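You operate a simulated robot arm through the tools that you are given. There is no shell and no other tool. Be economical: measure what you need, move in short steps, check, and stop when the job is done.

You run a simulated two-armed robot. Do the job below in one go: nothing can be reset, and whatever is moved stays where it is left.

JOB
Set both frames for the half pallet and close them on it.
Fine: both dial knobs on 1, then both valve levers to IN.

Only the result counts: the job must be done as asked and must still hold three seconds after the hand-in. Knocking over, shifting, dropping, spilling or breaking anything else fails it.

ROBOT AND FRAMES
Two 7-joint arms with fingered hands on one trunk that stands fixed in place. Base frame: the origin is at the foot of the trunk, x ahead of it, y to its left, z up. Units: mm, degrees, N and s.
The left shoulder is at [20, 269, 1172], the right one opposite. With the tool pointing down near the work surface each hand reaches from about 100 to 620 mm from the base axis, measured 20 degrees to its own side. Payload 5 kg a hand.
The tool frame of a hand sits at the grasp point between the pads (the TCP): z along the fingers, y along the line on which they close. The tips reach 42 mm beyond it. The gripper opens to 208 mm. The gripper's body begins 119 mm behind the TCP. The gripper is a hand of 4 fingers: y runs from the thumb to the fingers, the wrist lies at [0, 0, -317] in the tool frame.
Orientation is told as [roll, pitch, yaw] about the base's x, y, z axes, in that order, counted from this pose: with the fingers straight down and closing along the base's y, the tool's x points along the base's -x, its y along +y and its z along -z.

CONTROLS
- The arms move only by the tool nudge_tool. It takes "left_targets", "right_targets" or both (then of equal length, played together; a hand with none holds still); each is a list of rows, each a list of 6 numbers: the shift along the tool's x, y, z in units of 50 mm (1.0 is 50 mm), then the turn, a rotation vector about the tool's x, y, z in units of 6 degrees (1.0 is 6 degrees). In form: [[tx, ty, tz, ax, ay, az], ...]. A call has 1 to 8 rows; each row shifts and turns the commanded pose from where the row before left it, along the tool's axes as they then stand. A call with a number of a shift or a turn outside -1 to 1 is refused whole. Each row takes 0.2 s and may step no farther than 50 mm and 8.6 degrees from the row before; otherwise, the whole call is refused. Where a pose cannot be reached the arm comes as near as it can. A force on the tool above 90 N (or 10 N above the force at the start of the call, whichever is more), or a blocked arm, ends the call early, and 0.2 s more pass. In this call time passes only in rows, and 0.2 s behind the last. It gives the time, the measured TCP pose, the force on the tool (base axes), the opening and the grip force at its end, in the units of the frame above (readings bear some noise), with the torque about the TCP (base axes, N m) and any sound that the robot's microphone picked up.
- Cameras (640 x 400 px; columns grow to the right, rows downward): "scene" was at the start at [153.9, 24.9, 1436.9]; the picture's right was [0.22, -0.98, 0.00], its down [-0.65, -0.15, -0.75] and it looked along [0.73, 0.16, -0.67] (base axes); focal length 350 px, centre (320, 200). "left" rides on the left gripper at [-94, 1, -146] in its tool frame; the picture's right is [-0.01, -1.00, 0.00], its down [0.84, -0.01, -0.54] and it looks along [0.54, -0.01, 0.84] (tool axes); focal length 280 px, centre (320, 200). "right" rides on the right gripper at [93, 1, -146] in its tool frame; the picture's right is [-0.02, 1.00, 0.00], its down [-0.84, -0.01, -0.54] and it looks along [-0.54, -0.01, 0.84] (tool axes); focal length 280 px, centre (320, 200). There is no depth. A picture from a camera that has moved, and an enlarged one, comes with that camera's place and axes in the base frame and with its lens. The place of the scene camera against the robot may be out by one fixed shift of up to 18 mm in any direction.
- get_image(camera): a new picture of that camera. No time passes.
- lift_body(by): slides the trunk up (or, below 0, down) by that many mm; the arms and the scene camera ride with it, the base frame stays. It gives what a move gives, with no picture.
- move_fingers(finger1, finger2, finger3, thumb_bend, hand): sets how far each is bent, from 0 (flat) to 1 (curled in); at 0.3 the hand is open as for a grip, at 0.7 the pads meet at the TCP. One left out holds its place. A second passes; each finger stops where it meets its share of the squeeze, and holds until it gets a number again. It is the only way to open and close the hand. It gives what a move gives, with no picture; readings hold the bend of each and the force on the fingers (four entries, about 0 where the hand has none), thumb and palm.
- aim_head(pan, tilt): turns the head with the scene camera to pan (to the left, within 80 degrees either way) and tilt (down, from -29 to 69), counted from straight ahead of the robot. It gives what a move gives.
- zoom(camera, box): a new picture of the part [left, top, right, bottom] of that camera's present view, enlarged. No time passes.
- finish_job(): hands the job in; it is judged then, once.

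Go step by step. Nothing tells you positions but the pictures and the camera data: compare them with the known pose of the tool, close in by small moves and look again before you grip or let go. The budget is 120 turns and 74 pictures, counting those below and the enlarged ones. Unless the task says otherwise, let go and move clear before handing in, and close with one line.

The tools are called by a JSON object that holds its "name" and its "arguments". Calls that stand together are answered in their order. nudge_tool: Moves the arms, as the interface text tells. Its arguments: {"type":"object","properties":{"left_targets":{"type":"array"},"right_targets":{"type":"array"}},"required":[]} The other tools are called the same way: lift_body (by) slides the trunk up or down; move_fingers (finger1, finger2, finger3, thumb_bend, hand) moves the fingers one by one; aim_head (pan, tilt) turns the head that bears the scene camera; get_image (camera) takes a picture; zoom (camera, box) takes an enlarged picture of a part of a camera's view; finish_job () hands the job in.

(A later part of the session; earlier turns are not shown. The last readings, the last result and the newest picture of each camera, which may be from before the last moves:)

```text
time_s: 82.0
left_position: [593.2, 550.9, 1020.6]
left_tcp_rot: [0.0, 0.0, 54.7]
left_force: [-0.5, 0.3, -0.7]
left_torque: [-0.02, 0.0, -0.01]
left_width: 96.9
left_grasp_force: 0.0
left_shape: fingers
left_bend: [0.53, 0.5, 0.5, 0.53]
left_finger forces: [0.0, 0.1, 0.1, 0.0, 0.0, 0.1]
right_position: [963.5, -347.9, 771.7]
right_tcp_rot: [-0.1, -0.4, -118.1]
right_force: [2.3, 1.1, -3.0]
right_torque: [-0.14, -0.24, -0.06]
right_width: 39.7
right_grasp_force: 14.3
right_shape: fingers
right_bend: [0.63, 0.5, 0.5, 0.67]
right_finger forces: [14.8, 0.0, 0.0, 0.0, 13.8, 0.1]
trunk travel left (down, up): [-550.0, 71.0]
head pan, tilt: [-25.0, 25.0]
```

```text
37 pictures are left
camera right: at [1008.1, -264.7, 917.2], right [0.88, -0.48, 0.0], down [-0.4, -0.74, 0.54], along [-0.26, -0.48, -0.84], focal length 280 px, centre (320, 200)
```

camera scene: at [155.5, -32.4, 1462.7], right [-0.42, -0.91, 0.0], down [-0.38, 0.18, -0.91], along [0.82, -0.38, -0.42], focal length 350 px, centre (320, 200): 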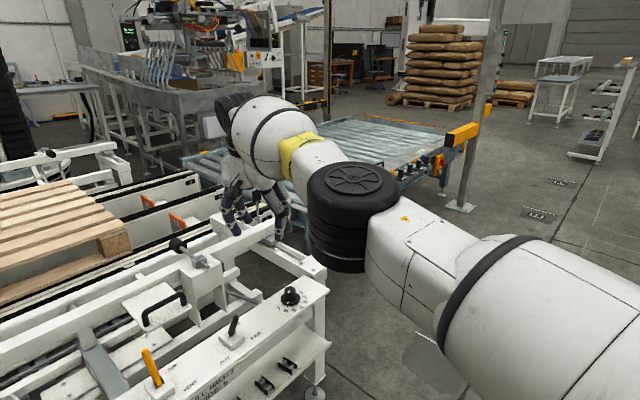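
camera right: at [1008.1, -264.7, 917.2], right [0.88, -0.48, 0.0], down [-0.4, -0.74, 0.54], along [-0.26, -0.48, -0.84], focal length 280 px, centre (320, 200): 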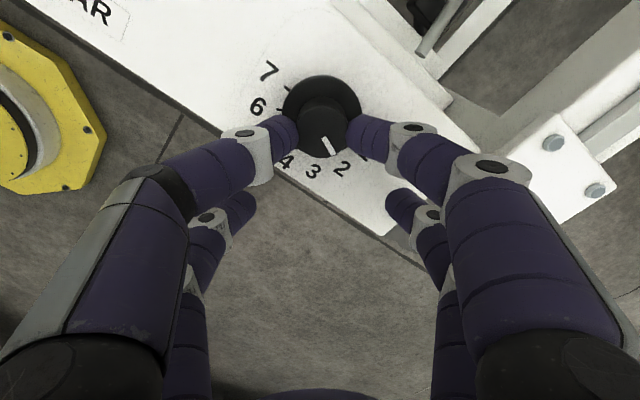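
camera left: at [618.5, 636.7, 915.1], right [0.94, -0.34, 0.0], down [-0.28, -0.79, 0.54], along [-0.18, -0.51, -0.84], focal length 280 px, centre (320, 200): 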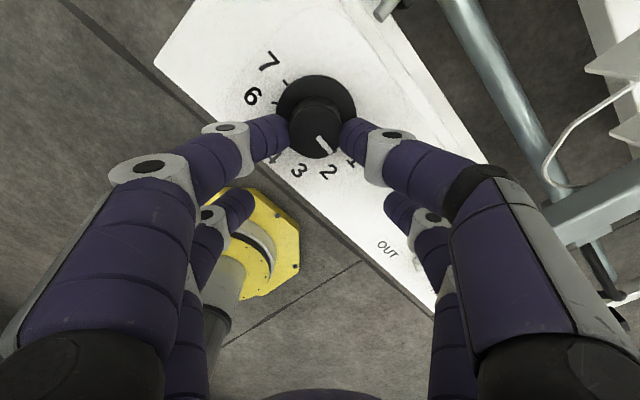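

The pointer is about at 1.6. I'll turn about 20° more, to the end stop.

{"name": "nudge_tool", "arguments": {"right_targets": [[0.001, 0.063, 0, 0, 0, -1], [0.001, 0.063, 0, 0, 0, -1], [0.001, 0.063, 0, 0, 0, -1], [0, 0.025, 0, 0, 0, -0.4]]}}

{"name": "get_image", "arguments": {"camera": "right"}}

```text
time_s: 83.0
left_position: [593.6, 550.7, 1019.9]
left_tcp_rot: [0.0, -0.1, 54.7]
left_force: [0.3, 0.2, 0.4]
left_torque: [0.05, 0.04, -0.01]
left_width: 96.7
left_grasp_force: 0.0
left_shape: fingers
left_bend: [0.53, 0.5, 0.5, 0.53]
left_finger forces: [0.1, 0.1, 0.1, 0.1, 0.0, 0.0]
right_position: [972.9, -351.7, 772.0]
right_tcp_rot: [-0.2, -0.3, -97.6]
right_force: [2.0, -3.1, -2.1]
right_torque: [-0.22, -0.3, -0.11]
right_width: 39.9
right_grasp_force: 14.3
right_shape: fingers
right_bend: [0.62, 0.5, 0.5, 0.67]
right_finger forces: [15.4, 0.1, 0.0, 0.1, 13.3, 0.0]
trunk travel left (down, up): [-550.0, 71.0]
head pan, tilt: [-25.0, 25.0]
```

```text
36 pictures are left
camera right: at [986.6, -257.7, 917.2], right [0.99, -0.15, 0.0], down [-0.12, -0.83, 0.54], along [-0.08, -0.54, -0.84], focal length 280 px, centre (320, 200)
```

right: 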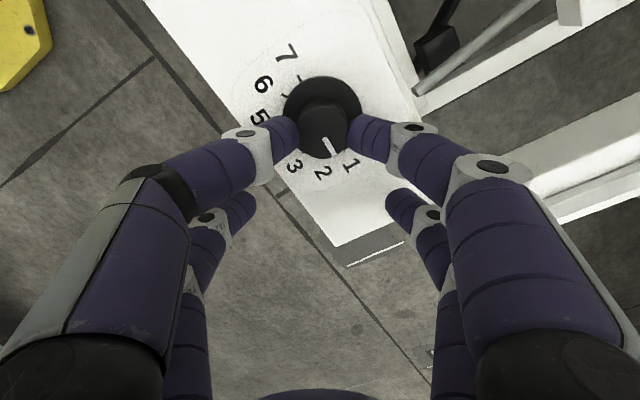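

No end stop felt yet; 12° more.

{"name": "nudge_tool", "arguments": {"right_targets": [[0.001, 0.063, 0, 0, 0, -1], [0.001, 0.063, 0, 0, 0, -1]]}}

{"name": "move_fingers", "arguments": {"hand": "right", "finger1": 0.53, "thumb_bend": 0.53}}

{"name": "nudge_tool", "arguments": {"right_targets": [[0, 0, -1, 0, 0, 0]]}}

{"name": "zoom", "arguments": {"camera": "right", "box": [220, 40, 420, 190]}}

```text
time_s: 83.6
left_position: [593.5, 549.6, 1019.4]
left_tcp_rot: [0.0, 0.1, 54.8]
left_force: [1.0, -0.7, -0.7]
left_torque: [-0.01, 0.01, -0.03]
left_width: 97.0
left_grasp_force: 0.0
left_shape: fingers
left_bend: [0.53, 0.5, 0.5, 0.53]
left_finger forces: [0.0, 0.1, 0.0, 0.1, 0.1, 0.1]
right_position: [979.6, -350.2, 771.8]
right_tcp_rot: [-0.2, -0.2, -85.5]
right_force: [-0.9, -1.7, -4.8]
right_torque: [-0.26, -0.14, -0.39]
right_width: 39.8
right_grasp_force: 15.1
right_shape: fingers
right_bend: [0.62, 0.5, 0.5, 0.67]
right_finger forces: [15.0, 0.0, 0.0, 0.1, 15.1, 0.1]
trunk travel left (down, up): [-550.0, 71.0]
head pan, tilt: [-25.0, 25.0]
```

```text
time_s: 84.6
left_position: [593.0, 551.4, 1020.3]
left_tcp_rot: [0.0, 0.1, 54.7]
left_force: [0.6, -0.3, 0.4]
left_torque: [0.0, -0.03, -0.02]
left_width: 96.8
left_grasp_force: 0.0
left_shape: fingers
left_bend: [0.53, 0.5, 0.5, 0.53]
left_finger forces: [0.0, 0.1, 0.1, 0.0, 0.0, 0.0]
right_position: [980.5, -350.5, 772.2]
right_tcp_rot: [-0.1, -0.3, -85.5]
right_force: [0.1, 0.9, 0.9]
right_torque: [0.03, -0.02, -0.02]
right_width: 96.5
right_grasp_force: 0.0
right_shape: fingers
right_bend: [0.53, 0.5, 0.5, 0.53]
right_finger forces: [0.1, 0.1, 0.1, 0.0, 0.1, 0.1]
trunk travel left (down, up): [-550.0, 71.0]
head pan, tilt: [-25.0, 25.0]
```

```text
time_s: 85.0
left_position: [591.1, 552.2, 1021.6]
left_tcp_rot: [-0.1, 0.0, 54.7]
left_force: [-1.2, 0.6, 0.2]
left_torque: [-0.12, -0.18, -0.01]
left_width: 97.0
left_grasp_force: 0.2
left_shape: fingers
left_bend: [0.53, 0.5, 0.5, 0.53]
left_finger forces: [0.0, 0.1, 0.0, 0.1, 0.1, 0.1]
right_position: [978.7, -349.4, 822.0]
right_tcp_rot: [-0.2, -0.3, -85.7]
right_force: [-0.2, 1.7, -1.4]
right_torque: [-0.14, -0.13, 0.01]
right_width: 96.6
right_grasp_force: 0.0
right_shape: fingers
right_bend: [0.53, 0.5, 0.5, 0.53]
right_finger forces: [0.0, 0.1, 0.0, 0.1, 0.0, 0.1]
trunk travel left (down, up): [-550.0, 71.0]
head pan, tilt: [-25.0, 25.0]
```

```text
2.67 times, centred on (320, 115) of right
camera zoom: at [972.5, -255.7, 967.4], right [1.0, 0.06, 0.0], down [0.05, -0.84, 0.54], along [0.03, -0.54, -0.84], focal length 748 px, centre (320, 427)
```

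zoom: 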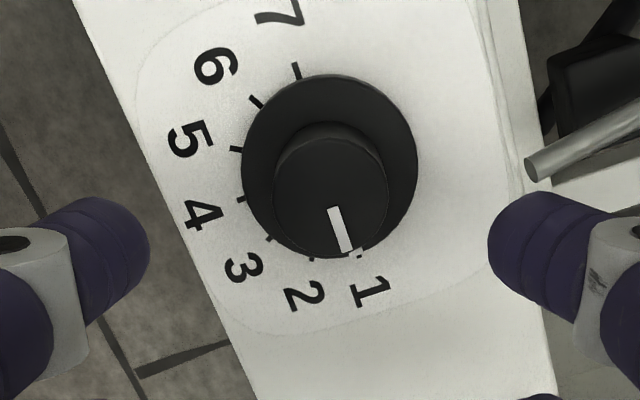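

The far dial is on 1 as well. Now the levers: I'll lift the right hand, unwind its yaw to about 113° (jaws across the bench) and move above the FAR lever.

{"name": "nudge_tool", "arguments": {"right_targets": [[0, 0, -1, 0, 0, 0], [0, 0, -1, 0, 0, 0], [0, 0, 0, 0, 0, 1], [0, 0, 0, 0, 0, 1], [0, 0, 0, 0, 0, 1], [0, 0, 0, 0, 0, 1], [0, 0, 0, 0, 0, 1], [0, 0, 0, 0, 0, 1]]}}

{"name": "nudge_tool", "arguments": {"right_targets": [[0, 0, 0, 0, 0, 1], [0, 0, 0, 0, 0, 1], [0, 0, 0, 0, 0, 1], [0, 0, 0, 0, 0, 1], [0, 0, 0, 0, 0, 1], [0, 0, 0, 0, 0, 1], [0, 0, 0, 0, 0, 1], [0, 0, 0, 0, 0, 1]]}}

{"name": "nudge_tool", "arguments": {"right_targets": [[0, 0, 0, 0, 0, 1], [0, 0, 0, 0, 0, 1], [0, 0, 0, 0, 0, 1], [0, 0, 0, 0, 0, 1], [0, 0, 0, 0, 0, 1], [0, 0, 0, 0, 0, 1], [0, 0, 0, 0, 0, 1], [0, 0, 0, 0, 0, 1]]}}

{"name": "nudge_tool", "arguments": {"right_targets": [[0, 0, 0, 0, 0, 1], [0, 0, 0, 0, 0, 1], [0, 0, 0, 0, 0, 1], [0, 0, 0, 0, 0, 1], [0, 0, 0, 0, 0, 0.7]]}}

```text
time_s: 86.8
left_position: [593.6, 550.3, 1021.4]
left_tcp_rot: [0.0, 0.0, 54.7]
left_force: [0.5, 0.1, -0.1]
left_torque: [-0.02, -0.02, -0.02]
left_width: 96.7
left_grasp_force: 0.0
left_shape: fingers
left_bend: [0.53, 0.5, 0.5, 0.53]
left_finger forces: [0.0, 0.1, 0.1, 0.1, 0.1, 0.0]
right_position: [980.4, -349.5, 922.6]
right_tcp_rot: [0.0, -0.3, -121.6]
right_force: [0.3, 0.2, 0.3]
right_torque: [0.01, 0.0, 0.01]
right_width: 96.4
right_grasp_force: 0.0
right_shape: fingers
right_bend: [0.53, 0.5, 0.5, 0.53]
right_finger forces: [0.0, 0.0, 0.0, 0.0, 0.1, 0.0]
trunk travel left (down, up): [-550.0, 71.0]
head pan, tilt: [-25.0, 25.0]
```

```text
time_s: 88.6
left_position: [593.9, 550.1, 1019.8]
left_tcp_rot: [0.0, 0.0, 54.7]
left_force: [0.0, -0.6, -0.1]
left_torque: [0.01, 0.0, -0.02]
left_width: 96.6
left_grasp_force: 0.0
left_shape: fingers
left_bend: [0.53, 0.5, 0.5, 0.53]
left_finger forces: [0.1, 0.1, 0.0, 0.0, 0.0, 0.0]
right_position: [980.4, -349.2, 922.7]
right_tcp_rot: [0.2, -0.2, -169.6]
right_force: [1.1, 1.2, 0.0]
right_torque: [-0.01, 0.02, 0.0]
right_width: 96.6
right_grasp_force: 0.1
right_shape: fingers
right_bend: [0.53, 0.5, 0.5, 0.53]
right_finger forces: [0.0, 0.0, 0.0, 0.1, 0.1, 0.0]
trunk travel left (down, up): [-550.0, 71.0]
head pan, tilt: [-25.0, 25.0]
```

```text
time_s: 90.4
left_position: [593.7, 551.1, 1020.3]
left_tcp_rot: [0.1, 0.0, 54.7]
left_force: [-0.5, 0.1, -0.4]
left_torque: [-0.01, 0.01, -0.01]
left_width: 96.8
left_grasp_force: 0.1
left_shape: fingers
left_bend: [0.53, 0.5, 0.5, 0.53]
left_finger forces: [0.1, 0.1, 0.0, 0.1, 0.0, 0.0]
right_position: [981.2, -350.1, 922.2]
right_tcp_rot: [0.2, 0.0, 142.2]
right_force: [-0.8, -0.9, 0.5]
right_torque: [-0.01, 0.0, 0.0]
right_width: 96.6
right_grasp_force: 0.0
right_shape: fingers
right_bend: [0.53, 0.5, 0.5, 0.53]
right_finger forces: [0.0, 0.0, 0.0, 0.0, 0.1, 0.1]
trunk travel left (down, up): [-550.0, 71.0]
head pan, tilt: [-25.0, 25.0]
```

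```text
time_s: 91.6
left_position: [593.0, 551.5, 1020.1]
left_tcp_rot: [0.0, 0.0, 54.7]
left_force: [0.2, -0.4, -0.4]
left_torque: [0.02, 0.0, 0.01]
left_width: 97.0
left_grasp_force: 0.0
left_shape: fingers
left_bend: [0.53, 0.5, 0.5, 0.53]
left_finger forces: [0.0, 0.0, 0.1, 0.0, 0.0, 0.0]
right_position: [980.5, -350.0, 921.9]
right_tcp_rot: [0.3, 0.3, 114.2]
right_force: [0.2, -0.6, -0.4]
right_torque: [0.01, 0.02, 0.01]
right_width: 96.7
right_grasp_force: 0.1
right_shape: fingers
right_bend: [0.53, 0.5, 0.5, 0.53]
right_finger forces: [0.0, 0.0, 0.0, 0.0, 0.0, 0.0]
trunk travel left (down, up): [-550.0, 71.0]
head pan, tilt: [-25.0, 25.0]
```

I'll move the right hand above the FAR lever and start turning the left hand to -66° for the NEAR lever.

{"name": "nudge_tool", "arguments": {"right_targets": [[-0.94, 0.066, 0, 0, 0, 0], [-0.94, 0.066, 0, 0, 0, 0], [-0.94, 0.066, 0, 0, 0, 0], [-0.94, 0.066, 0, 0, 0, 0], [-0.94, 0.066, 0, 0, 0, 0], [-0.94, 0.066, 0, 0, 0, 0], [0, 0, 0, 0, 0, 0]], "left_targets": [[0, 0, 0, 0, 0, 1], [0, 0, 0, 0, 0, 1], [0, 0, 0, 0, 0, 1], [0, 0, 0, 0, 0, 1], [0, 0, 0, 0, 0, 1], [0, 0, 0, 0, 0, 1], [0, 0, 0, 0, 0, 1]]}}

{"name": "nudge_tool", "arguments": {"left_targets": [[0, 0, 0, 0, 0, 1], [0, 0, 0, 0, 0, 1], [0, 0, 0, 0, 0, 1], [0, 0, 0, 0, 0, 1], [0, 0, 0, 0, 0, 1], [0, 0, 0, 0, 0, 1], [0, 0, 0, 0, 0, 1]]}}

{"name": "get_image", "arguments": {"camera": "right"}}

```text
time_s: 93.2
left_position: [593.0, 549.5, 1019.2]
left_tcp_rot: [0.1, 0.0, 12.5]
left_force: [0.4, -0.4, -0.8]
left_torque: [0.04, 0.02, 0.02]
left_width: 96.6
left_grasp_force: 0.0
left_shape: fingers
left_bend: [0.53, 0.5, 0.5, 0.53]
left_finger forces: [0.0, 0.0, 0.0, 0.1, 0.0, 0.0]
right_position: [844.4, -106.1, 921.9]
right_tcp_rot: [0.3, 0.1, 114.0]
right_force: [0.2, -0.6, 1.1]
right_torque: [0.11, 0.0, 0.01]
right_width: 96.5
right_grasp_force: 0.1
right_shape: fingers
right_bend: [0.53, 0.5, 0.5, 0.53]
right_finger forces: [0.0, 0.1, 0.1, 0.0, 0.0, 0.0]
trunk travel left (down, up): [-550.0, 71.0]
head pan, tilt: [-25.0, 25.0]
```

```text
time_s: 94.8
left_position: [594.2, 550.2, 1019.5]
left_tcp_rot: [0.1, -0.1, -29.3]
left_force: [-0.7, -1.4, -0.3]
left_torque: [-0.02, 0.0, -0.02]
left_width: 97.0
left_grasp_force: 0.0
left_shape: fingers
left_bend: [0.53, 0.5, 0.5, 0.53]
left_finger forces: [0.0, 0.0, 0.0, 0.1, 0.0, 0.0]
right_position: [844.6, -103.4, 922.2]
right_tcp_rot: [0.3, 0.2, 114.1]
right_force: [-0.3, -0.2, 0.3]
right_torque: [0.0, -0.01, 0.0]
right_width: 96.6
right_grasp_force: 0.0
right_shape: fingers
right_bend: [0.53, 0.5, 0.5, 0.53]
right_finger forces: [0.0, 0.0, 0.1, 0.0, 0.0, 0.1]
trunk travel left (down, up): [-550.0, 71.0]
head pan, tilt: [-25.0, 25.0]
```

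```text
34 pictures are left
camera right: at [881.7, -188.8, 1067.7], right [-0.92, -0.4, 0.01], down [-0.33, 0.78, 0.54], along [-0.22, 0.49, -0.84], focal length 280 px, centre (320, 200)
```

right: 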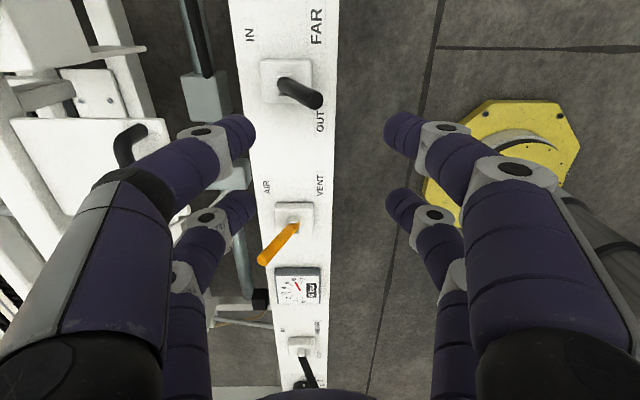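

The FAR lever tip is at (860,-132,800), centred between the front pair. I'll descend to straddle it and keep turning the left hand.

{"name": "nudge_tool", "arguments": {"right_targets": [[0, -0.06, 0.9, 0, 0, 0], [0, 0, 0.8, 0, 0, 0], [0, 0, 0, 0, 0, 0], [0, 0, 0, 0, 0, 0], [0, 0, 0, 0, 0, 0], [0, 0, 0, 0, 0, 0]], "left_targets": [[0, 0, 0, 0, 0, 1], [0, 0, 0, 0, 0, 1], [0, 0, 0, 0, 0, 1], [0, 0, 0, 0, 0, 1], [0, 0, 0, 0, 0, 1], [0, 0, 0, 0, 0, 1]]}}

{"name": "get_image", "arguments": {"camera": "right"}}

```text
time_s: 96.2
left_position: [594.1, 549.7, 1020.6]
left_tcp_rot: [0.1, 0.0, -65.4]
left_force: [0.0, 0.6, 0.0]
left_torque: [0.02, 0.01, -0.03]
left_width: 96.9
left_grasp_force: 0.1
left_shape: fingers
left_bend: [0.53, 0.5, 0.5, 0.53]
left_finger forces: [0.0, 0.0, 0.1, 0.1, 0.0, 0.0]
right_position: [848.6, -99.5, 834.4]
right_tcp_rot: [0.3, 0.2, 114.3]
right_force: [-0.5, -0.8, 0.1]
right_torque: [0.0, -0.01, 0.02]
right_width: 96.4
right_grasp_force: 0.0
right_shape: fingers
right_bend: [0.53, 0.5, 0.5, 0.53]
right_finger forces: [0.0, 0.0, 0.0, 0.0, 0.0, 0.0]
trunk travel left (down, up): [-550.0, 71.0]
head pan, tilt: [-25.0, 25.0]
```

```text
33 pictures are left
camera right: at [886.3, -184.4, 981.3], right [-0.92, -0.4, 0.01], down [-0.33, 0.78, 0.54], along [-0.22, 0.49, -0.84], focal length 280 px, centre (320, 200)
```

right: 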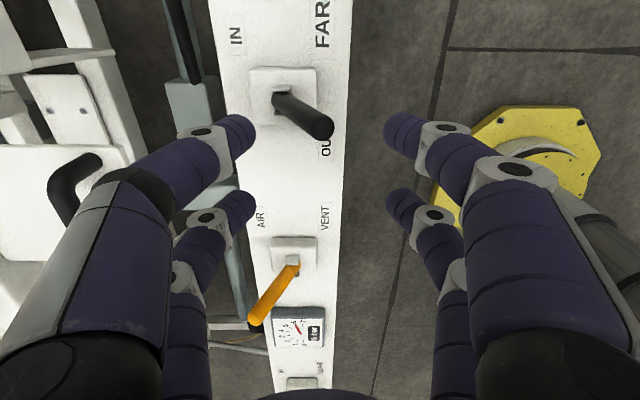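

The lever tip lies between the fingertips. I'll lower 20 mm more for overlap, then push forward (toward IN) in small steps.

{"name": "nudge_tool", "arguments": {"right_targets": [[0, 0, 0.4, 0, 0, 0], [0, -0.4, 0, 0, 0, 0], [0, -0.4, 0, 0, 0, 0], [0, -0.3, 0, 0, 0, 0]]}}

{"name": "get_image", "arguments": {"camera": "right"}}

```text
time_s: 97.2
left_position: [593.2, 549.3, 1019.3]
left_tcp_rot: [0.1, 0.1, -65.3]
left_force: [-0.3, -0.1, 0.0]
left_torque: [0.0, 0.01, -0.01]
left_width: 96.6
left_grasp_force: 0.1
left_shape: fingers
left_bend: [0.53, 0.5, 0.5, 0.53]
left_finger forces: [0.0, 0.1, 0.1, 0.0, 0.0, 0.1]
right_position: [898.9, -78.3, 817.5]
right_tcp_rot: [0.3, 0.2, 114.2]
right_force: [-2.4, -0.7, 0.7]
right_torque: [-0.09, 0.09, -0.1]
right_width: 101.5
right_grasp_force: 0.9
right_shape: fingers
right_bend: [0.51, 0.5, 0.5, 0.53]
right_finger forces: [2.0, 0.1, 0.1, 0.1, 0.0, 0.1]
trunk travel left (down, up): [-550.0, 71.0]
head pan, tilt: [-25.0, 25.0]
```

```text
32 pictures are left
camera right: at [935.8, -163.4, 963.5], right [-0.92, -0.4, 0.01], down [-0.33, 0.78, 0.54], along [-0.22, 0.49, -0.84], focal length 280 px, centre (320, 200)
```

right: 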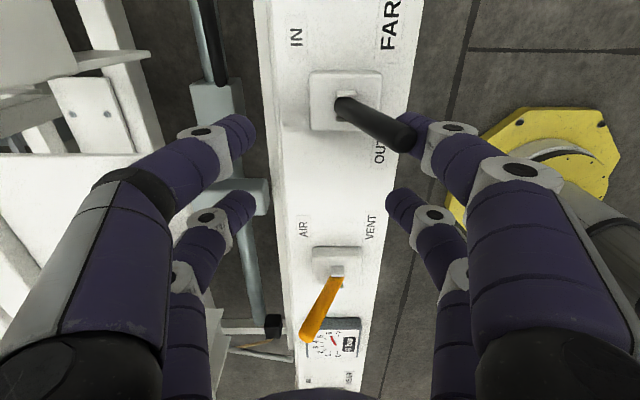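

Contact has been made. I'll keep pushing.

{"name": "nudge_tool", "arguments": {"right_targets": [[0, -0.35, 0, 0, 0, 0], [0, -0.35, 0, 0, 0, 0], [0, -0.35, 0, 0, 0, 0]]}}

{"name": "get_image", "arguments": {"camera": "right"}}

```text
time_s: 98.0
left_position: [592.7, 549.3, 1020.5]
left_tcp_rot: [0.0, 0.0, -65.3]
left_force: [0.5, -0.2, 0.0]
left_torque: [-0.04, -0.02, 0.01]
left_width: 97.0
left_grasp_force: 0.0
left_shape: fingers
left_bend: [0.53, 0.5, 0.5, 0.53]
left_finger forces: [0.0, 0.1, 0.0, 0.0, 0.0, 0.1]
right_position: [945.8, -56.3, 817.5]
right_tcp_rot: [0.3, 0.1, 114.2]
right_force: [-18.3, -4.9, 11.2]
right_torque: [0.32, -0.02, 0.1]
right_width: 110.3
right_grasp_force: 10.5
right_shape: fingers
right_bend: [0.48, 0.5, 0.54, 0.53]
right_finger forces: [8.0, 0.0, 13.7, 0.0, 0.0, 0.1]
trunk travel left (down, up): [-550.0, 71.0]
head pan, tilt: [-25.0, 25.0]
```

```text
31 pictures are left
camera right: at [982.0, -141.5, 962.8], right [-0.92, -0.4, 0.01], down [-0.33, 0.78, 0.54], along [-0.22, 0.49, -0.84], focal length 280 px, centre (320, 200)
```

right: 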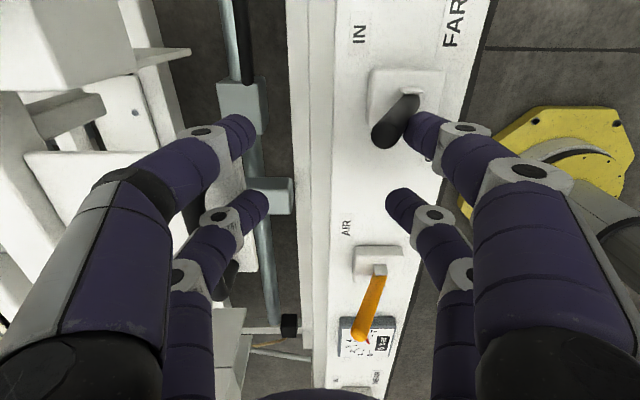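

The lever has swung toward IN, but finger3 has touched something behind the bench. I'll curl the rear pair inward right away, then check.

{"name": "move_fingers", "arguments": {"hand": "right", "finger2": 0.6, "finger3": 0.66}}

{"name": "zoom", "arguments": {"camera": "right", "box": [180, 40, 480, 320]}}

```text
time_s: 99.0
left_position: [592.6, 549.5, 1019.0]
left_tcp_rot: [0.0, 0.0, -65.3]
left_force: [-0.3, -0.4, 0.6]
left_torque: [-0.01, 0.02, 0.05]
left_width: 97.1
left_grasp_force: 0.0
left_shape: fingers
left_bend: [0.53, 0.5, 0.5, 0.53]
left_finger forces: [0.0, 0.0, 0.1, 0.0, 0.0, 0.1]
right_position: [945.7, -55.3, 815.7]
right_tcp_rot: [0.3, 0.2, 114.2]
right_force: [-6.6, -3.7, 7.4]
right_torque: [-0.51, 0.61, -0.27]
right_width: 111.5
right_grasp_force: 5.0
right_shape: fingers
right_bend: [0.47, 0.6, 0.66, 0.53]
right_finger forces: [9.3, 0.1, 0.0, 0.0, 0.0, 0.0]
trunk travel left (down, up): [-550.0, 71.0]
head pan, tilt: [-25.0, 25.0]
```

```text
1.43 times, centred on (330, 180) of right
camera zoom: at [982.9, -140.5, 962.0], right [-0.92, -0.4, 0.0], down [-0.33, 0.78, 0.54], along [-0.22, 0.49, -0.84], focal length 401 px, centre (306, 229)
```

zoom: 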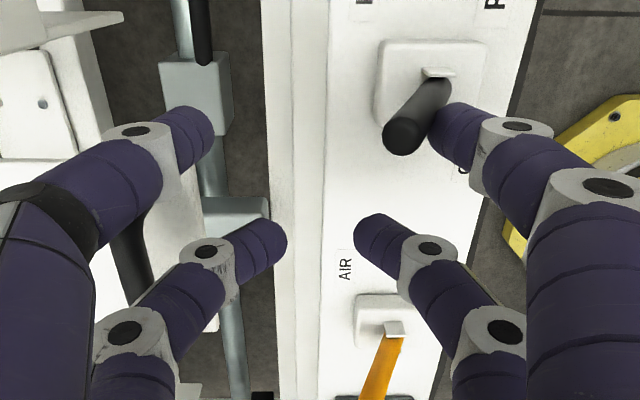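

Finger3 is free. I'll draw the thumb in a bit too and push 10 mm more, to make sure the lever is at its stop.

{"name": "move_fingers", "arguments": {"hand": "right", "thumb_bend": 0.6}}

{"name": "nudge_tool", "arguments": {"right_targets": [[0, -0.1, 0, 0, 0, 0], [0, -0.1, 0, 0, 0, 0]]}}

{"name": "get_image", "arguments": {"camera": "right"}}

```text
time_s: 100.0
left_position: [591.9, 549.9, 1020.3]
left_tcp_rot: [0.0, 0.1, -65.3]
left_force: [0.1, 0.2, 0.4]
left_torque: [-0.03, 0.0, -0.05]
left_width: 96.8
left_grasp_force: 0.1
left_shape: fingers
left_bend: [0.53, 0.5, 0.5, 0.53]
left_finger forces: [0.0, 0.0, 0.0, 0.0, 0.1, 0.1]
right_position: [946.4, -55.9, 815.3]
right_tcp_rot: [0.3, 0.3, 114.2]
right_force: [-6.8, -3.0, 6.0]
right_torque: [-0.49, 0.55, -0.3]
right_width: 93.7
right_grasp_force: 4.6
right_shape: fingers
right_bend: [0.47, 0.6, 0.66, 0.6]
right_finger forces: [9.3, 0.0, 0.0, 0.0, 0.0, 0.0]
trunk travel left (down, up): [-550.0, 71.0]
head pan, tilt: [-25.0, 25.0]
```

```text
time_s: 100.6
left_position: [593.4, 549.8, 1020.1]
left_tcp_rot: [-0.1, 0.0, -65.3]
left_force: [0.4, 0.0, -0.8]
left_torque: [-0.03, -0.01, 0.01]
left_width: 96.6
left_grasp_force: 0.0
left_shape: fingers
left_bend: [0.53, 0.5, 0.5, 0.53]
left_finger forces: [0.1, 0.0, 0.1, 0.0, 0.0, 0.1]
right_position: [951.6, -53.0, 814.9]
right_tcp_rot: [0.3, 0.1, 114.2]
right_force: [-9.7, -6.6, 7.4]
right_torque: [-0.74, 0.76, -0.32]
right_width: 98.3
right_grasp_force: 6.3
right_shape: fingers
right_bend: [0.45, 0.6, 0.66, 0.6]
right_finger forces: [12.3, 0.0, 0.0, 0.0, 0.0, 0.1]
right hand out of reach, approached as far as the arm can: row 2
trunk travel left (down, up): [-550.0, 71.0]
head pan, tilt: [-25.0, 25.0]
```

```text
29 pictures are left
camera right: at [987.7, -138.0, 961.9], right [-0.92, -0.4, 0.0], down [-0.33, 0.78, 0.54], along [-0.22, 0.49, -0.84], focal length 280 px, centre (320, 200)
```

right: 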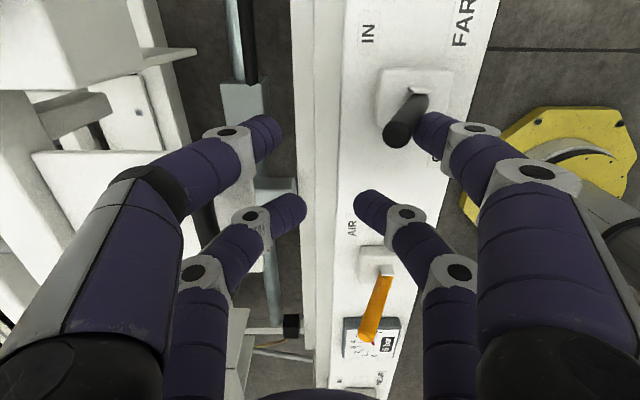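

The lever is firmly at its IN stop: more force gave no more motion. I'll open finger1 away from it and lift straight up.

{"name": "move_fingers", "arguments": {"hand": "right", "finger1": 0.38}}

{"name": "nudge_tool", "arguments": {"right_targets": [[0, 0.1, -0.5, 0, 0, 0], [0, 0, -0.8, 0, 0, 0], [0, 0, -0.8, 0, 0, 0]]}}

{"name": "get_image", "arguments": {"camera": "right"}}

```text
time_s: 101.6
left_position: [593.1, 550.1, 1019.6]
left_tcp_rot: [0.1, 0.1, -65.3]
left_force: [0.3, 0.0, 0.1]
left_torque: [0.0, 0.01, -0.04]
left_width: 96.8
left_grasp_force: 0.0
left_shape: fingers
left_bend: [0.53, 0.5, 0.5, 0.53]
left_finger forces: [0.0, 0.0, 0.0, 0.0, 0.0, 0.0]
right_position: [952.1, -54.6, 814.6]
right_tcp_rot: [0.3, 0.2, 114.1]
right_force: [0.3, -0.3, 0.4]
right_torque: [0.0, 0.02, 0.01]
right_width: 118.2
right_grasp_force: 0.0
right_shape: fingers
right_bend: [0.38, 0.6, 0.66, 0.6]
right_finger forces: [0.0, 0.0, 0.1, 0.1, 0.1, 0.0]
trunk travel left (down, up): [-550.0, 71.0]
head pan, tilt: [-25.0, 25.0]
```

```text
time_s: 102.4
left_position: [592.8, 550.1, 1020.2]
left_tcp_rot: [0.0, 0.0, -65.2]
left_force: [-0.7, -0.4, 0.0]
left_torque: [0.0, -0.11, -0.01]
left_width: 96.8
left_grasp_force: 0.1
left_shape: fingers
left_bend: [0.53, 0.5, 0.5, 0.53]
left_finger forces: [0.1, 0.0, 0.1, 0.0, 0.1, 0.1]
right_position: [948.5, -54.1, 921.4]
right_tcp_rot: [0.3, 0.2, 114.3]
right_force: [-0.8, 0.4, 0.2]
right_torque: [-0.12, -0.09, 0.01]
right_width: 118.4
right_grasp_force: 0.0
right_shape: fingers
right_bend: [0.38, 0.6, 0.66, 0.6]
right_finger forces: [0.0, 0.0, 0.0, 0.0, 0.0, 0.1]
trunk travel left (down, up): [-550.0, 71.0]
head pan, tilt: [-25.0, 25.0]
```

```text
28 pictures are left
camera right: at [984.8, -139.1, 1067.7], right [-0.92, -0.4, 0.01], down [-0.33, 0.78, 0.54], along [-0.22, 0.49, -0.84], focal length 280 px, centre (320, 200)
```

right: 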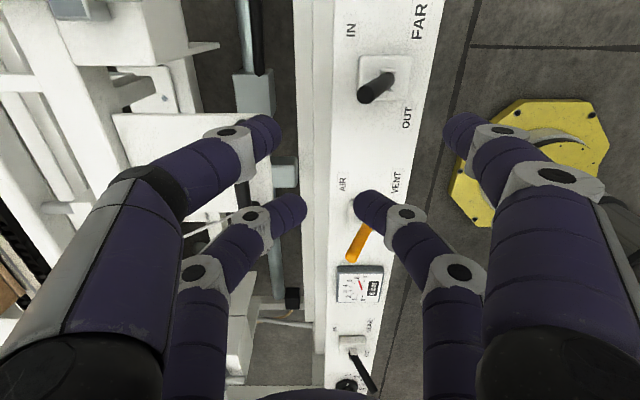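

The FAR lever holds at IN. I'll pull the right hand back and bring the left hand over the NEAR lever.

{"name": "nudge_tool", "arguments": {"left_targets": [[-0.93, -0.17, 0, 0, 0, 0], [-0.93, -0.17, 0, 0, 0, 0], [-0.93, -0.17, 0, 0, 0, 0], [0, 0, 1, 0, 0, 0], [0, 0, 0.9, 0, 0, 0]], "right_targets": [[0, 0.6, -0.3, 0, 0, 0], [0, 0.6, -0.3, 0, 0, 0], [0, 0.6, 0, 0, 0, 0], [0, 0.6, 0, 0, 0, 0], [0, 0.6, 0, 0, 0, 0]]}}

{"name": "get_image", "arguments": {"camera": "left"}}

{"name": "aim_head", "arguments": {"pan": 12.7, "tilt": 41.7}}

{"name": "get_image", "arguments": {"camera": "scene"}}

```text
time_s: 103.6
left_position: [629.6, 410.4, 922.5]
left_tcp_rot: [0.1, -0.1, -65.5]
left_force: [0.7, -0.8, 1.3]
left_torque: [0.04, 0.09, -0.03]
left_width: 96.8
left_grasp_force: 0.2
left_shape: fingers
left_bend: [0.53, 0.5, 0.5, 0.53]
left_finger forces: [0.0, 0.1, 0.0, 0.0, 0.0, 0.1]
right_position: [809.1, -117.5, 948.9]
right_tcp_rot: [0.2, 0.2, 114.2]
right_force: [0.4, -0.3, -0.4]
right_torque: [0.03, 0.01, 0.0]
right_width: 118.5
right_grasp_force: 0.0
right_shape: fingers
right_bend: [0.38, 0.6, 0.66, 0.6]
right_finger forces: [0.0, 0.1, 0.0, 0.0, 0.0, 0.0]
trunk travel left (down, up): [-550.0, 71.0]
head pan, tilt: [-25.0, 25.0]
```

```text
27 pictures are left
camera left: at [670.1, 325.5, 1069.2], right [-0.9, -0.43, 0.0], down [-0.36, 0.76, 0.54], along [-0.23, 0.49, -0.84], focal length 280 px, centre (320, 200)
```

left: 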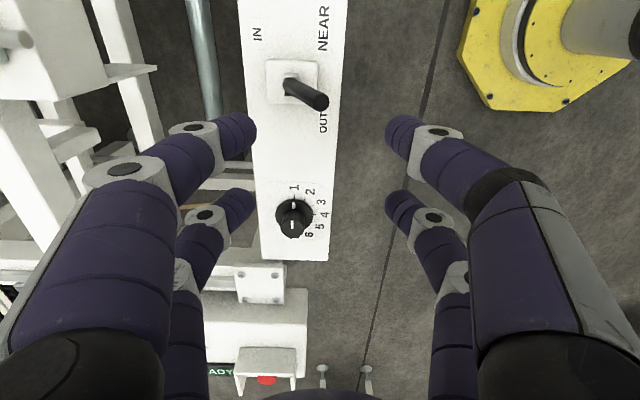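

```text
time_s: 104.7
left_position: [628.7, 411.9, 924.2]
left_tcp_rot: [0.0, 0.0, -65.2]
left_force: [-1.0, -0.4, -0.5]
left_torque: [0.02, -0.01, -0.01]
left_width: 96.9
left_grasp_force: 0.0
left_shape: fingers
left_bend: [0.53, 0.5, 0.5, 0.53]
left_finger forces: [0.0, 0.0, 0.1, 0.1, 0.0, 0.1]
right_position: [811.4, -115.4, 949.6]
right_tcp_rot: [0.2, 0.2, 114.2]
right_force: [-0.9, -0.4, -0.5]
right_torque: [0.0, 0.02, 0.02]
right_width: 118.5
right_grasp_force: 0.1
right_shape: fingers
right_bend: [0.38, 0.6, 0.66, 0.6]
right_finger forces: [0.0, 0.0, 0.0, 0.0, 0.0, 0.0]
trunk travel left (down, up): [-550.0, 71.0]
head pan, tilt: [12.7, 41.7]
```

```text
26 pictures are left
camera scene: at [153.7, 24.8, 1436.9], right [0.22, -0.98, 0.0], down [-0.65, -0.15, -0.75], along [0.73, 0.16, -0.66], focal length 350 px, centre (320, 200)
```

scene: 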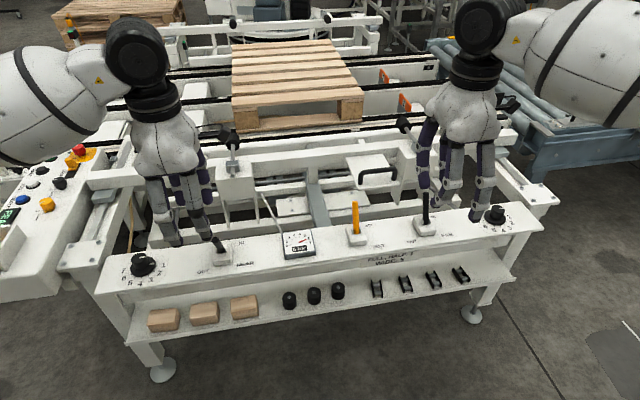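

The NEAR lever is centred between the left front pair, and the near dial still shows 1. I'll draw in the leading fingers, descend and start the push.

{"name": "move_fingers", "arguments": {"hand": "left", "finger1": 0.58, "finger2": 0.66, "finger3": 0.62}}

{"name": "nudge_tool", "arguments": {"left_targets": [[0, 0, 1, 0, 0, 0], [0, 0, 1, 0, 0, 0], [0, 0, 0.16, 0, 0, 0], [0, 0.4, 0, 0, 0, 0], [0, 0.4, 0, 0, 0, 0], [0, 0.3, 0, 0, 0, 0]]}}

{"name": "get_image", "arguments": {"camera": "left"}}

```text
time_s: 105.7
left_position: [628.0, 411.0, 922.2]
left_tcp_rot: [0.0, 0.0, -65.2]
left_force: [-0.2, -0.1, 0.7]
left_torque: [-0.01, -0.03, 0.04]
left_width: 86.9
left_grasp_force: 0.0
left_shape: fingers
left_bend: [0.57, 0.66, 0.62, 0.53]
left_finger forces: [0.0, 0.0, 0.1, 0.0, 0.1, 0.0]
right_position: [811.2, -115.8, 948.9]
right_tcp_rot: [0.3, 0.2, 114.1]
right_force: [-0.2, 0.5, -0.6]
right_torque: [0.0, -0.01, -0.02]
right_width: 118.5
right_grasp_force: 0.1
right_shape: fingers
right_bend: [0.38, 0.6, 0.66, 0.6]
right_finger forces: [0.0, 0.0, 0.0, 0.0, 0.1, 0.0]
trunk travel left (down, up): [-550.0, 71.0]
head pan, tilt: [12.7, 41.7]
```

```text
time_s: 107.1
left_position: [678.5, 434.6, 816.8]
left_tcp_rot: [-0.1, 0.0, -65.3]
left_force: [-1.0, 0.1, 0.6]
left_torque: [-0.04, 0.06, -0.07]
left_width: 88.8
left_grasp_force: 0.7
left_shape: fingers
left_bend: [0.57, 0.66, 0.62, 0.53]
left_finger forces: [0.1, 0.1, 0.1, 0.1, 1.5, 0.1]
right_position: [809.7, -116.5, 948.5]
right_tcp_rot: [0.3, 0.2, 114.2]
right_force: [-0.8, 0.4, 1.0]
right_torque: [-0.03, -0.01, 0.01]
right_width: 118.5
right_grasp_force: 0.1
right_shape: fingers
right_bend: [0.38, 0.6, 0.66, 0.6]
right_finger forces: [0.0, 0.0, 0.0, 0.0, 0.0, 0.0]
trunk travel left (down, up): [-550.0, 71.0]
head pan, tilt: [12.7, 41.7]
```

```text
25 pictures are left
camera left: at [719.1, 350.7, 962.0], right [-0.9, -0.43, 0.0], down [-0.36, 0.76, 0.54], along [-0.23, 0.49, -0.84], focal length 280 px, centre (320, 200)
```

left: 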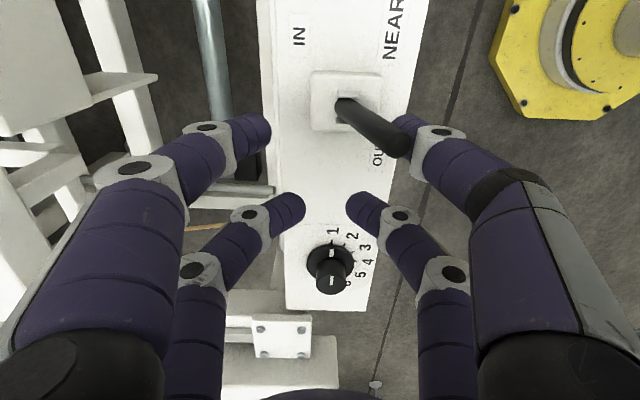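

Contact; pushing on to IN.

{"name": "nudge_tool", "arguments": {"left_targets": [[0, 0.35, 0, 0, 0, 0], [0, 0.35, 0, 0, 0, 0], [0, 0.35, 0, 0, 0, 0]]}}

{"name": "get_image", "arguments": {"camera": "left"}}

```text
time_s: 107.9
left_position: [726.6, 457.1, 818.8]
left_tcp_rot: [0.0, 0.0, -65.4]
left_force: [-9.4, -6.1, 3.8]
left_torque: [-0.43, 0.62, -0.35]
left_width: 100.0
left_grasp_force: 6.4
left_shape: fingers
left_bend: [0.57, 0.66, 0.62, 0.5]
left_finger forces: [0.0, 0.1, 0.0, 0.0, 11.8, 0.0]
right_position: [811.3, -115.6, 949.9]
right_tcp_rot: [0.3, 0.2, 114.2]
right_force: [0.5, -0.5, 0.4]
right_torque: [-0.01, -0.02, 0.0]
right_width: 118.5
right_grasp_force: 0.1
right_shape: fingers
right_bend: [0.38, 0.6, 0.66, 0.6]
right_finger forces: [0.0, 0.1, 0.1, 0.1, 0.0, 0.0]
trunk travel left (down, up): [-550.0, 71.0]
head pan, tilt: [12.7, 41.7]
```

```text
24 pictures are left
camera left: at [766.1, 371.6, 963.6], right [-0.9, -0.43, 0.0], down [-0.36, 0.76, 0.54], along [-0.23, 0.49, -0.84], focal length 280 px, centre (320, 200)
```

left: 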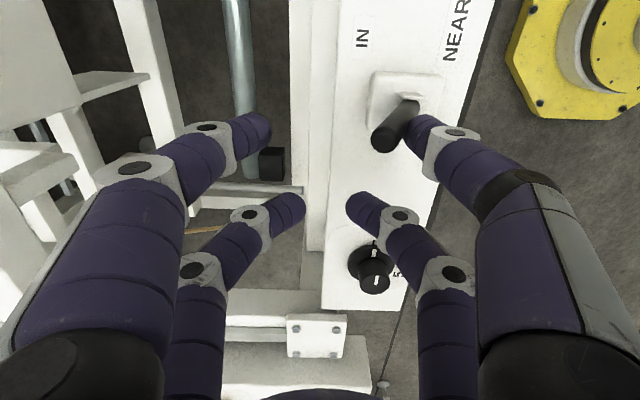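

The tip is at the IN side now. A final small push, then open and lift.

{"name": "nudge_tool", "arguments": {"left_targets": [[0, 0.15, 0, 0, 0, 0]]}}

{"name": "move_fingers", "arguments": {"hand": "left", "thumb_bend": 0.38}}

{"name": "nudge_tool", "arguments": {"left_targets": [[0, 0, -0.8, 0, 0, 0], [0, 0, -0.8, 0, 0, 0], [0, 0, -0.8, 0, 0, 0], [0, -0.6, -0.4, 0, 0, 0], [0, -0.6, 0, 0, 0, 0]]}}

{"name": "get_image", "arguments": {"camera": "left"}}

{"name": "get_image", "arguments": {"camera": "scene"}}

```text
time_s: 108.3
left_position: [732.8, 461.1, 818.1]
left_tcp_rot: [0.1, 0.0, -65.3]
left_force: [-15.8, -7.7, 10.4]
left_torque: [-0.96, 1.16, -0.59]
left_width: 106.7
left_grasp_force: 10.1
left_shape: fingers
left_bend: [0.57, 0.66, 0.62, 0.49]
left_finger forces: [0.0, 0.1, 0.0, 0.1, 19.7, 0.0]
right_position: [810.3, -117.1, 950.6]
right_tcp_rot: [0.2, 0.2, 114.3]
right_force: [-0.7, -0.9, -0.2]
right_torque: [0.02, -0.02, 0.01]
right_width: 118.5
right_grasp_force: 0.1
right_shape: fingers
right_bend: [0.38, 0.6, 0.66, 0.6]
right_finger forces: [0.1, 0.0, 0.0, 0.1, 0.0, 0.0]
trunk travel left (down, up): [-550.0, 71.0]
head pan, tilt: [12.7, 41.7]
```

```text
time_s: 109.3
left_position: [733.3, 460.5, 815.5]
left_tcp_rot: [-0.1, 0.0, -65.4]
left_force: [-0.9, -0.1, 0.2]
left_torque: [0.0, 0.04, -0.01]
left_width: 126.7
left_grasp_force: 0.0
left_shape: fingers
left_bend: [0.57, 0.66, 0.62, 0.38]
left_finger forces: [0.0, 0.1, 0.0, 0.0, 0.0, 0.0]
right_position: [811.0, -115.7, 949.4]
right_tcp_rot: [0.3, 0.2, 114.1]
right_force: [0.2, -0.3, -0.1]
right_torque: [-0.02, 0.04, 0.02]
right_width: 118.2
right_grasp_force: 0.1
right_shape: fingers
right_bend: [0.38, 0.6, 0.66, 0.6]
right_finger forces: [0.1, 0.0, 0.0, 0.0, 0.1, 0.0]
trunk travel left (down, up): [-550.0, 71.0]
head pan, tilt: [12.7, 41.7]
```

```text
time_s: 110.5
left_position: [681.0, 434.7, 955.6]
left_tcp_rot: [0.0, 0.0, -65.2]
left_force: [0.7, -0.1, -0.2]
left_torque: [-0.01, -0.02, -0.01]
left_width: 127.0
left_grasp_force: 0.0
left_shape: fingers
left_bend: [0.57, 0.66, 0.62, 0.38]
left_finger forces: [0.0, 0.0, 0.1, 0.1, 0.0, 0.0]
right_position: [810.1, -117.1, 949.2]
right_tcp_rot: [0.2, 0.2, 114.2]
right_force: [0.1, -0.6, 0.0]
right_torque: [0.03, -0.02, 0.01]
right_width: 118.1
right_grasp_force: 0.1
right_shape: fingers
right_bend: [0.38, 0.6, 0.66, 0.6]
right_finger forces: [0.0, 0.0, 0.0, 0.0, 0.0, 0.0]
trunk travel left (down, up): [-550.0, 71.0]
head pan, tilt: [12.7, 41.7]
```

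```text
23 pictures are left
camera left: at [721.5, 349.3, 1101.6], right [-0.9, -0.43, 0.0], down [-0.36, 0.76, 0.54], along [-0.23, 0.49, -0.84], focal length 280 px, centre (320, 200)
```

left: 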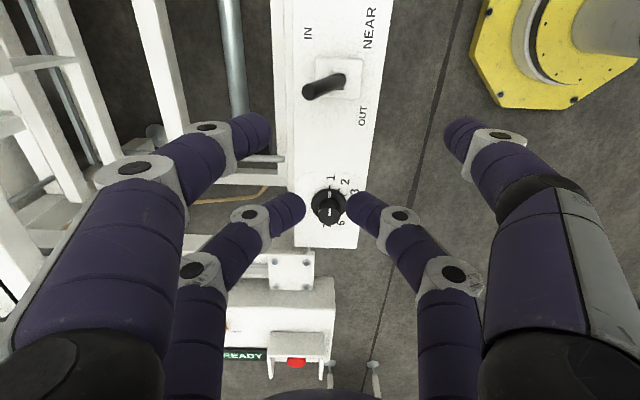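

```text
22 pictures are left
camera scene: at [153.8, 24.8, 1436.8], right [0.22, -0.98, 0.0], down [-0.65, -0.15, -0.75], along [0.73, 0.16, -0.67], focal length 350 px, centre (320, 200)
```

scene: 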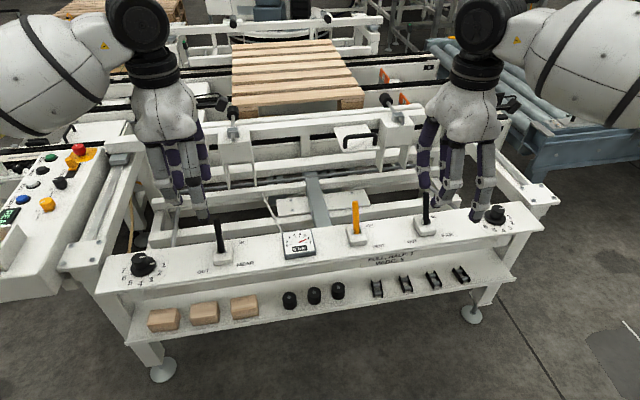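

Both levers are at IN and the near frame is moving toward the pallet. I'll draw both hands clear and watch it close.

{"name": "nudge_tool", "arguments": {"left_targets": [[0, -0.5, -0.5, 0, 0, 0], [0, -0.5, -0.5, 0, 0, 0], [0, -0.5, -0.5, 0, 0, 0], [0, 0, 0, 0, 0, 0], [0, 0, 0, 0, 0, 0], [0, 0, 0, 0, 0, 0]], "right_targets": [[0, 0.5, -0.5, 0, 0, 0], [0, 0.5, -0.5, 0, 0, 0], [0, 0.5, -0.5, 0, 0, 0], [0, 0, 0, 0, 0, 0], [0, 0, 0, 0, 0, 0], [0, 0, 0, 0, 0, 0]]}}

{"name": "aim_head", "arguments": {"pan": 8, "tilt": 30}}

{"name": "get_image", "arguments": {"camera": "scene"}}

```text
time_s: 111.9
left_position: [611.4, 402.6, 1030.8]
left_tcp_rot: [0.0, 0.0, -65.3]
left_force: [-0.4, 0.4, 0.4]
left_torque: [-0.02, -0.03, 0.01]
left_width: 126.9
left_grasp_force: 0.0
left_shape: fingers
left_bend: [0.57, 0.66, 0.62, 0.38]
left_finger forces: [0.0, 0.1, 0.0, 0.1, 0.0, 0.0]
right_position: [741.7, -147.0, 1028.8]
right_tcp_rot: [0.3, 0.2, 114.2]
right_force: [-1.7, -0.2, 0.0]
right_torque: [0.03, -0.04, 0.0]
right_width: 118.4
right_grasp_force: 0.1
right_shape: fingers
right_bend: [0.38, 0.6, 0.66, 0.6]
right_finger forces: [0.1, 0.0, 0.1, 0.0, 0.1, 0.0]
trunk travel left (down, up): [-550.0, 71.0]
head pan, tilt: [12.7, 41.7]
```

```text
time_s: 112.6
left_position: [611.5, 403.8, 1031.6]
left_tcp_rot: [0.1, 0.0, -65.3]
left_force: [0.0, -0.6, -0.4]
left_torque: [0.0, -0.01, 0.0]
left_width: 126.7
left_grasp_force: 0.1
left_shape: fingers
left_bend: [0.57, 0.66, 0.62, 0.38]
left_finger forces: [0.0, 0.0, 0.0, 0.0, 0.0, 0.0]
right_position: [742.6, -146.6, 1026.5]
right_tcp_rot: [0.3, 0.2, 114.2]
right_force: [0.4, -0.2, -0.3]
right_torque: [0.0, 0.01, -0.02]
right_width: 118.4
right_grasp_force: 0.1
right_shape: fingers
right_bend: [0.38, 0.6, 0.66, 0.6]
right_finger forces: [0.0, 0.0, 0.0, 0.0, 0.0, 0.0]
trunk travel left (down, up): [-550.0, 71.0]
head pan, tilt: [8.0, 30.0]
```

```text
21 pictures are left
camera scene: at [161.6, 19.1, 1454.6], right [0.14, -0.99, 0.0], down [-0.5, -0.07, -0.87], along [0.86, 0.12, -0.5], focal length 350 px, centre (320, 200)
```

scene: 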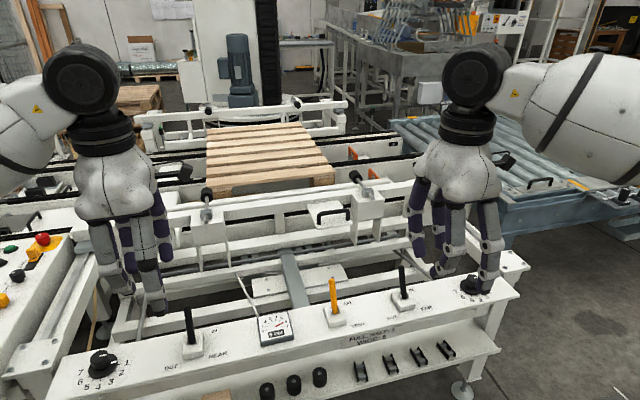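

{"name": "nudge_tool", "arguments": {"left_targets": [[0, 0, 0, 0, 0, 0], [0, 0, 0, 0, 0, 0], [0, 0, 0, 0, 0, 0], [0, 0, 0, 0, 0, 0], [0, 0, 0, 0, 0, 0], [0, 0, 0, 0, 0, 0], [0, 0, 0, 0, 0, 0], [0, 0, 0, 0, 0, 0]]}}

{"name": "nudge_tool", "arguments": {"left_targets": [[0, 0, 0, 0, 0, 0], [0, 0, 0, 0, 0, 0], [0, 0, 0, 0, 0, 0], [0, 0, 0, 0, 0, 0], [0, 0, 0, 0, 0, 0], [0, 0, 0, 0, 0, 0], [0, 0, 0, 0, 0, 0], [0, 0, 0, 0, 0, 0]]}}

{"name": "zoom", "arguments": {"camera": "scene", "box": [120, 80, 420, 270]}}

{"name": "zoom", "arguments": {"camera": "scene", "box": [60, 260, 520, 400]}}

```text
time_s: 114.4
left_position: [611.9, 403.2, 1031.6]
left_tcp_rot: [0.0, 0.1, -65.2]
left_force: [2.0, 0.5, -0.4]
left_torque: [-0.03, -0.01, -0.02]
left_width: 126.7
left_grasp_force: 0.0
left_shape: fingers
left_bend: [0.57, 0.66, 0.62, 0.38]
left_finger forces: [0.0, 0.0, 0.0, 0.1, 0.1, 0.0]
right_position: [744.1, -146.4, 1026.8]
right_tcp_rot: [0.3, 0.2, 114.3]
right_force: [0.6, 0.5, -0.5]
right_torque: [0.02, 0.04, -0.02]
right_width: 118.7
right_grasp_force: 0.1
right_shape: fingers
right_bend: [0.38, 0.6, 0.66, 0.6]
right_finger forces: [0.0, 0.0, 0.0, 0.0, 0.0, 0.0]
trunk travel left (down, up): [-550.0, 71.0]
head pan, tilt: [8.0, 30.0]
```

```text
time_s: 116.2
left_position: [612.6, 402.4, 1031.2]
left_tcp_rot: [0.0, 0.0, -65.3]
left_force: [-0.6, 0.1, 1.2]
left_torque: [0.02, 0.01, -0.02]
left_width: 126.8
left_grasp_force: 0.1
left_shape: fingers
left_bend: [0.57, 0.66, 0.62, 0.38]
left_finger forces: [0.0, 0.1, 0.0, 0.0, 0.1, 0.0]
right_position: [742.2, -147.5, 1027.2]
right_tcp_rot: [0.3, 0.1, 114.2]
right_force: [-0.3, 0.4, -0.1]
right_torque: [0.0, 0.0, 0.02]
right_width: 118.6
right_grasp_force: 0.0
right_shape: fingers
right_bend: [0.38, 0.6, 0.66, 0.6]
right_finger forces: [0.0, 0.0, 0.0, 0.0, 0.0, 0.0]
trunk travel left (down, up): [-550.0, 71.0]
head pan, tilt: [8.0, 30.0]
```

```text
2.11 times, centred on (270, 175) of scene
camera zoom: at [161.6, 19.1, 1454.7], right [0.14, -0.99, 0.0], down [-0.5, -0.07, -0.87], along [0.86, 0.12, -0.5], focal length 737 px, centre (425, 253)
```

zoom: 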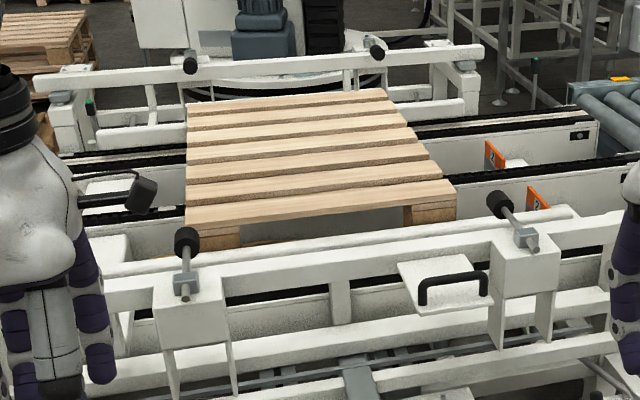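

```text
1.39 times, centred on (290, 330) of scene
camera zoom: at [161.6, 19.1, 1454.7], right [0.14, -0.99, 0.0], down [-0.5, -0.07, -0.87], along [0.86, 0.12, -0.5], focal length 487 px, centre (362, 19)
```

zoom: 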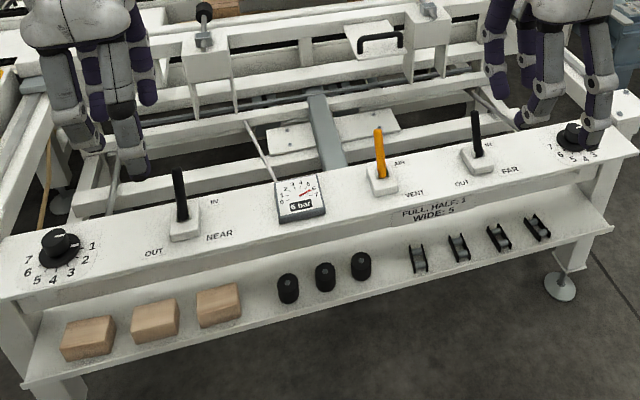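

The near frame moved but a gap to the pallet seems to remain. I'll compare over time to see whether it is still moving.

{"name": "nudge_tool", "arguments": {"left_targets": [[0, 0, 0, 0, 0, 0], [0, 0, 0, 0, 0, 0], [0, 0, 0, 0, 0, 0], [0, 0, 0, 0, 0, 0], [0, 0, 0, 0, 0, 0], [0, 0, 0, 0, 0, 0], [0, 0, 0, 0, 0, 0], [0, 0, 0, 0, 0, 0]]}}

{"name": "nudge_tool", "arguments": {"left_targets": [[0, 0, 0, 0, 0, 0], [0, 0, 0, 0, 0, 0], [0, 0, 0, 0, 0, 0], [0, 0, 0, 0, 0, 0], [0, 0, 0, 0, 0, 0], [0, 0, 0, 0, 0, 0], [0, 0, 0, 0, 0, 0], [0, 0, 0, 0, 0, 0]]}}

{"name": "zoom", "arguments": {"camera": "scene", "box": [120, 80, 420, 270]}}

```text
time_s: 118.0
left_position: [611.5, 402.3, 1030.7]
left_tcp_rot: [0.1, 0.0, -65.3]
left_force: [0.4, -0.8, 0.3]
left_torque: [-0.03, 0.0, -0.01]
left_width: 126.7
left_grasp_force: 0.1
left_shape: fingers
left_bend: [0.57, 0.66, 0.62, 0.38]
left_finger forces: [0.0, 0.0, 0.1, 0.0, 0.1, 0.0]
right_position: [741.7, -145.9, 1027.2]
right_tcp_rot: [0.2, 0.3, 114.2]
right_force: [-0.3, 0.4, 0.2]
right_torque: [0.02, -0.02, -0.02]
right_width: 118.5
right_grasp_force: 0.0
right_shape: fingers
right_bend: [0.38, 0.6, 0.66, 0.6]
right_finger forces: [0.0, 0.1, 0.0, 0.0, 0.0, 0.0]
trunk travel left (down, up): [-550.0, 71.0]
head pan, tilt: [8.0, 30.0]
```

```text
time_s: 119.8
left_position: [612.2, 403.6, 1031.4]
left_tcp_rot: [0.0, 0.0, -65.3]
left_force: [-0.4, -0.3, 0.1]
left_torque: [-0.05, -0.02, 0.01]
left_width: 126.6
left_grasp_force: 0.0
left_shape: fingers
left_bend: [0.57, 0.66, 0.62, 0.38]
left_finger forces: [0.0, 0.0, 0.0, 0.0, 0.0, 0.0]
right_position: [741.8, -147.5, 1027.1]
right_tcp_rot: [0.4, 0.3, 114.2]
right_force: [0.5, -0.2, 0.8]
right_torque: [0.02, -0.01, -0.04]
right_width: 118.4
right_grasp_force: 0.1
right_shape: fingers
right_bend: [0.38, 0.6, 0.66, 0.6]
right_finger forces: [0.0, 0.1, 0.0, 0.0, 0.0, 0.0]
trunk travel left (down, up): [-550.0, 71.0]
head pan, tilt: [8.0, 30.0]
```

```text
2.11 times, centred on (270, 175) of scene
camera zoom: at [161.6, 19.1, 1454.7], right [0.14, -0.99, 0.0], down [-0.5, -0.07, -0.87], along [0.86, 0.12, -0.5], focal length 737 px, centre (425, 253)
```

zoom: 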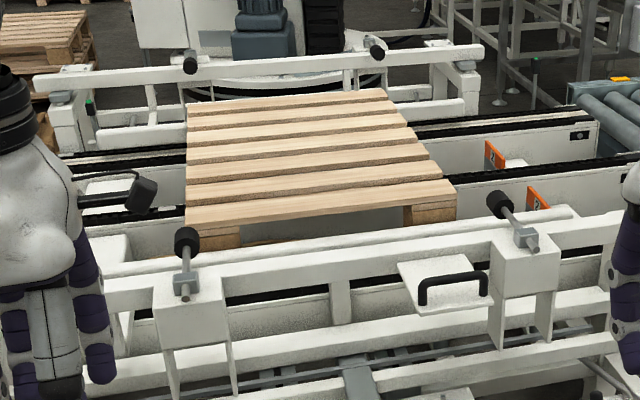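

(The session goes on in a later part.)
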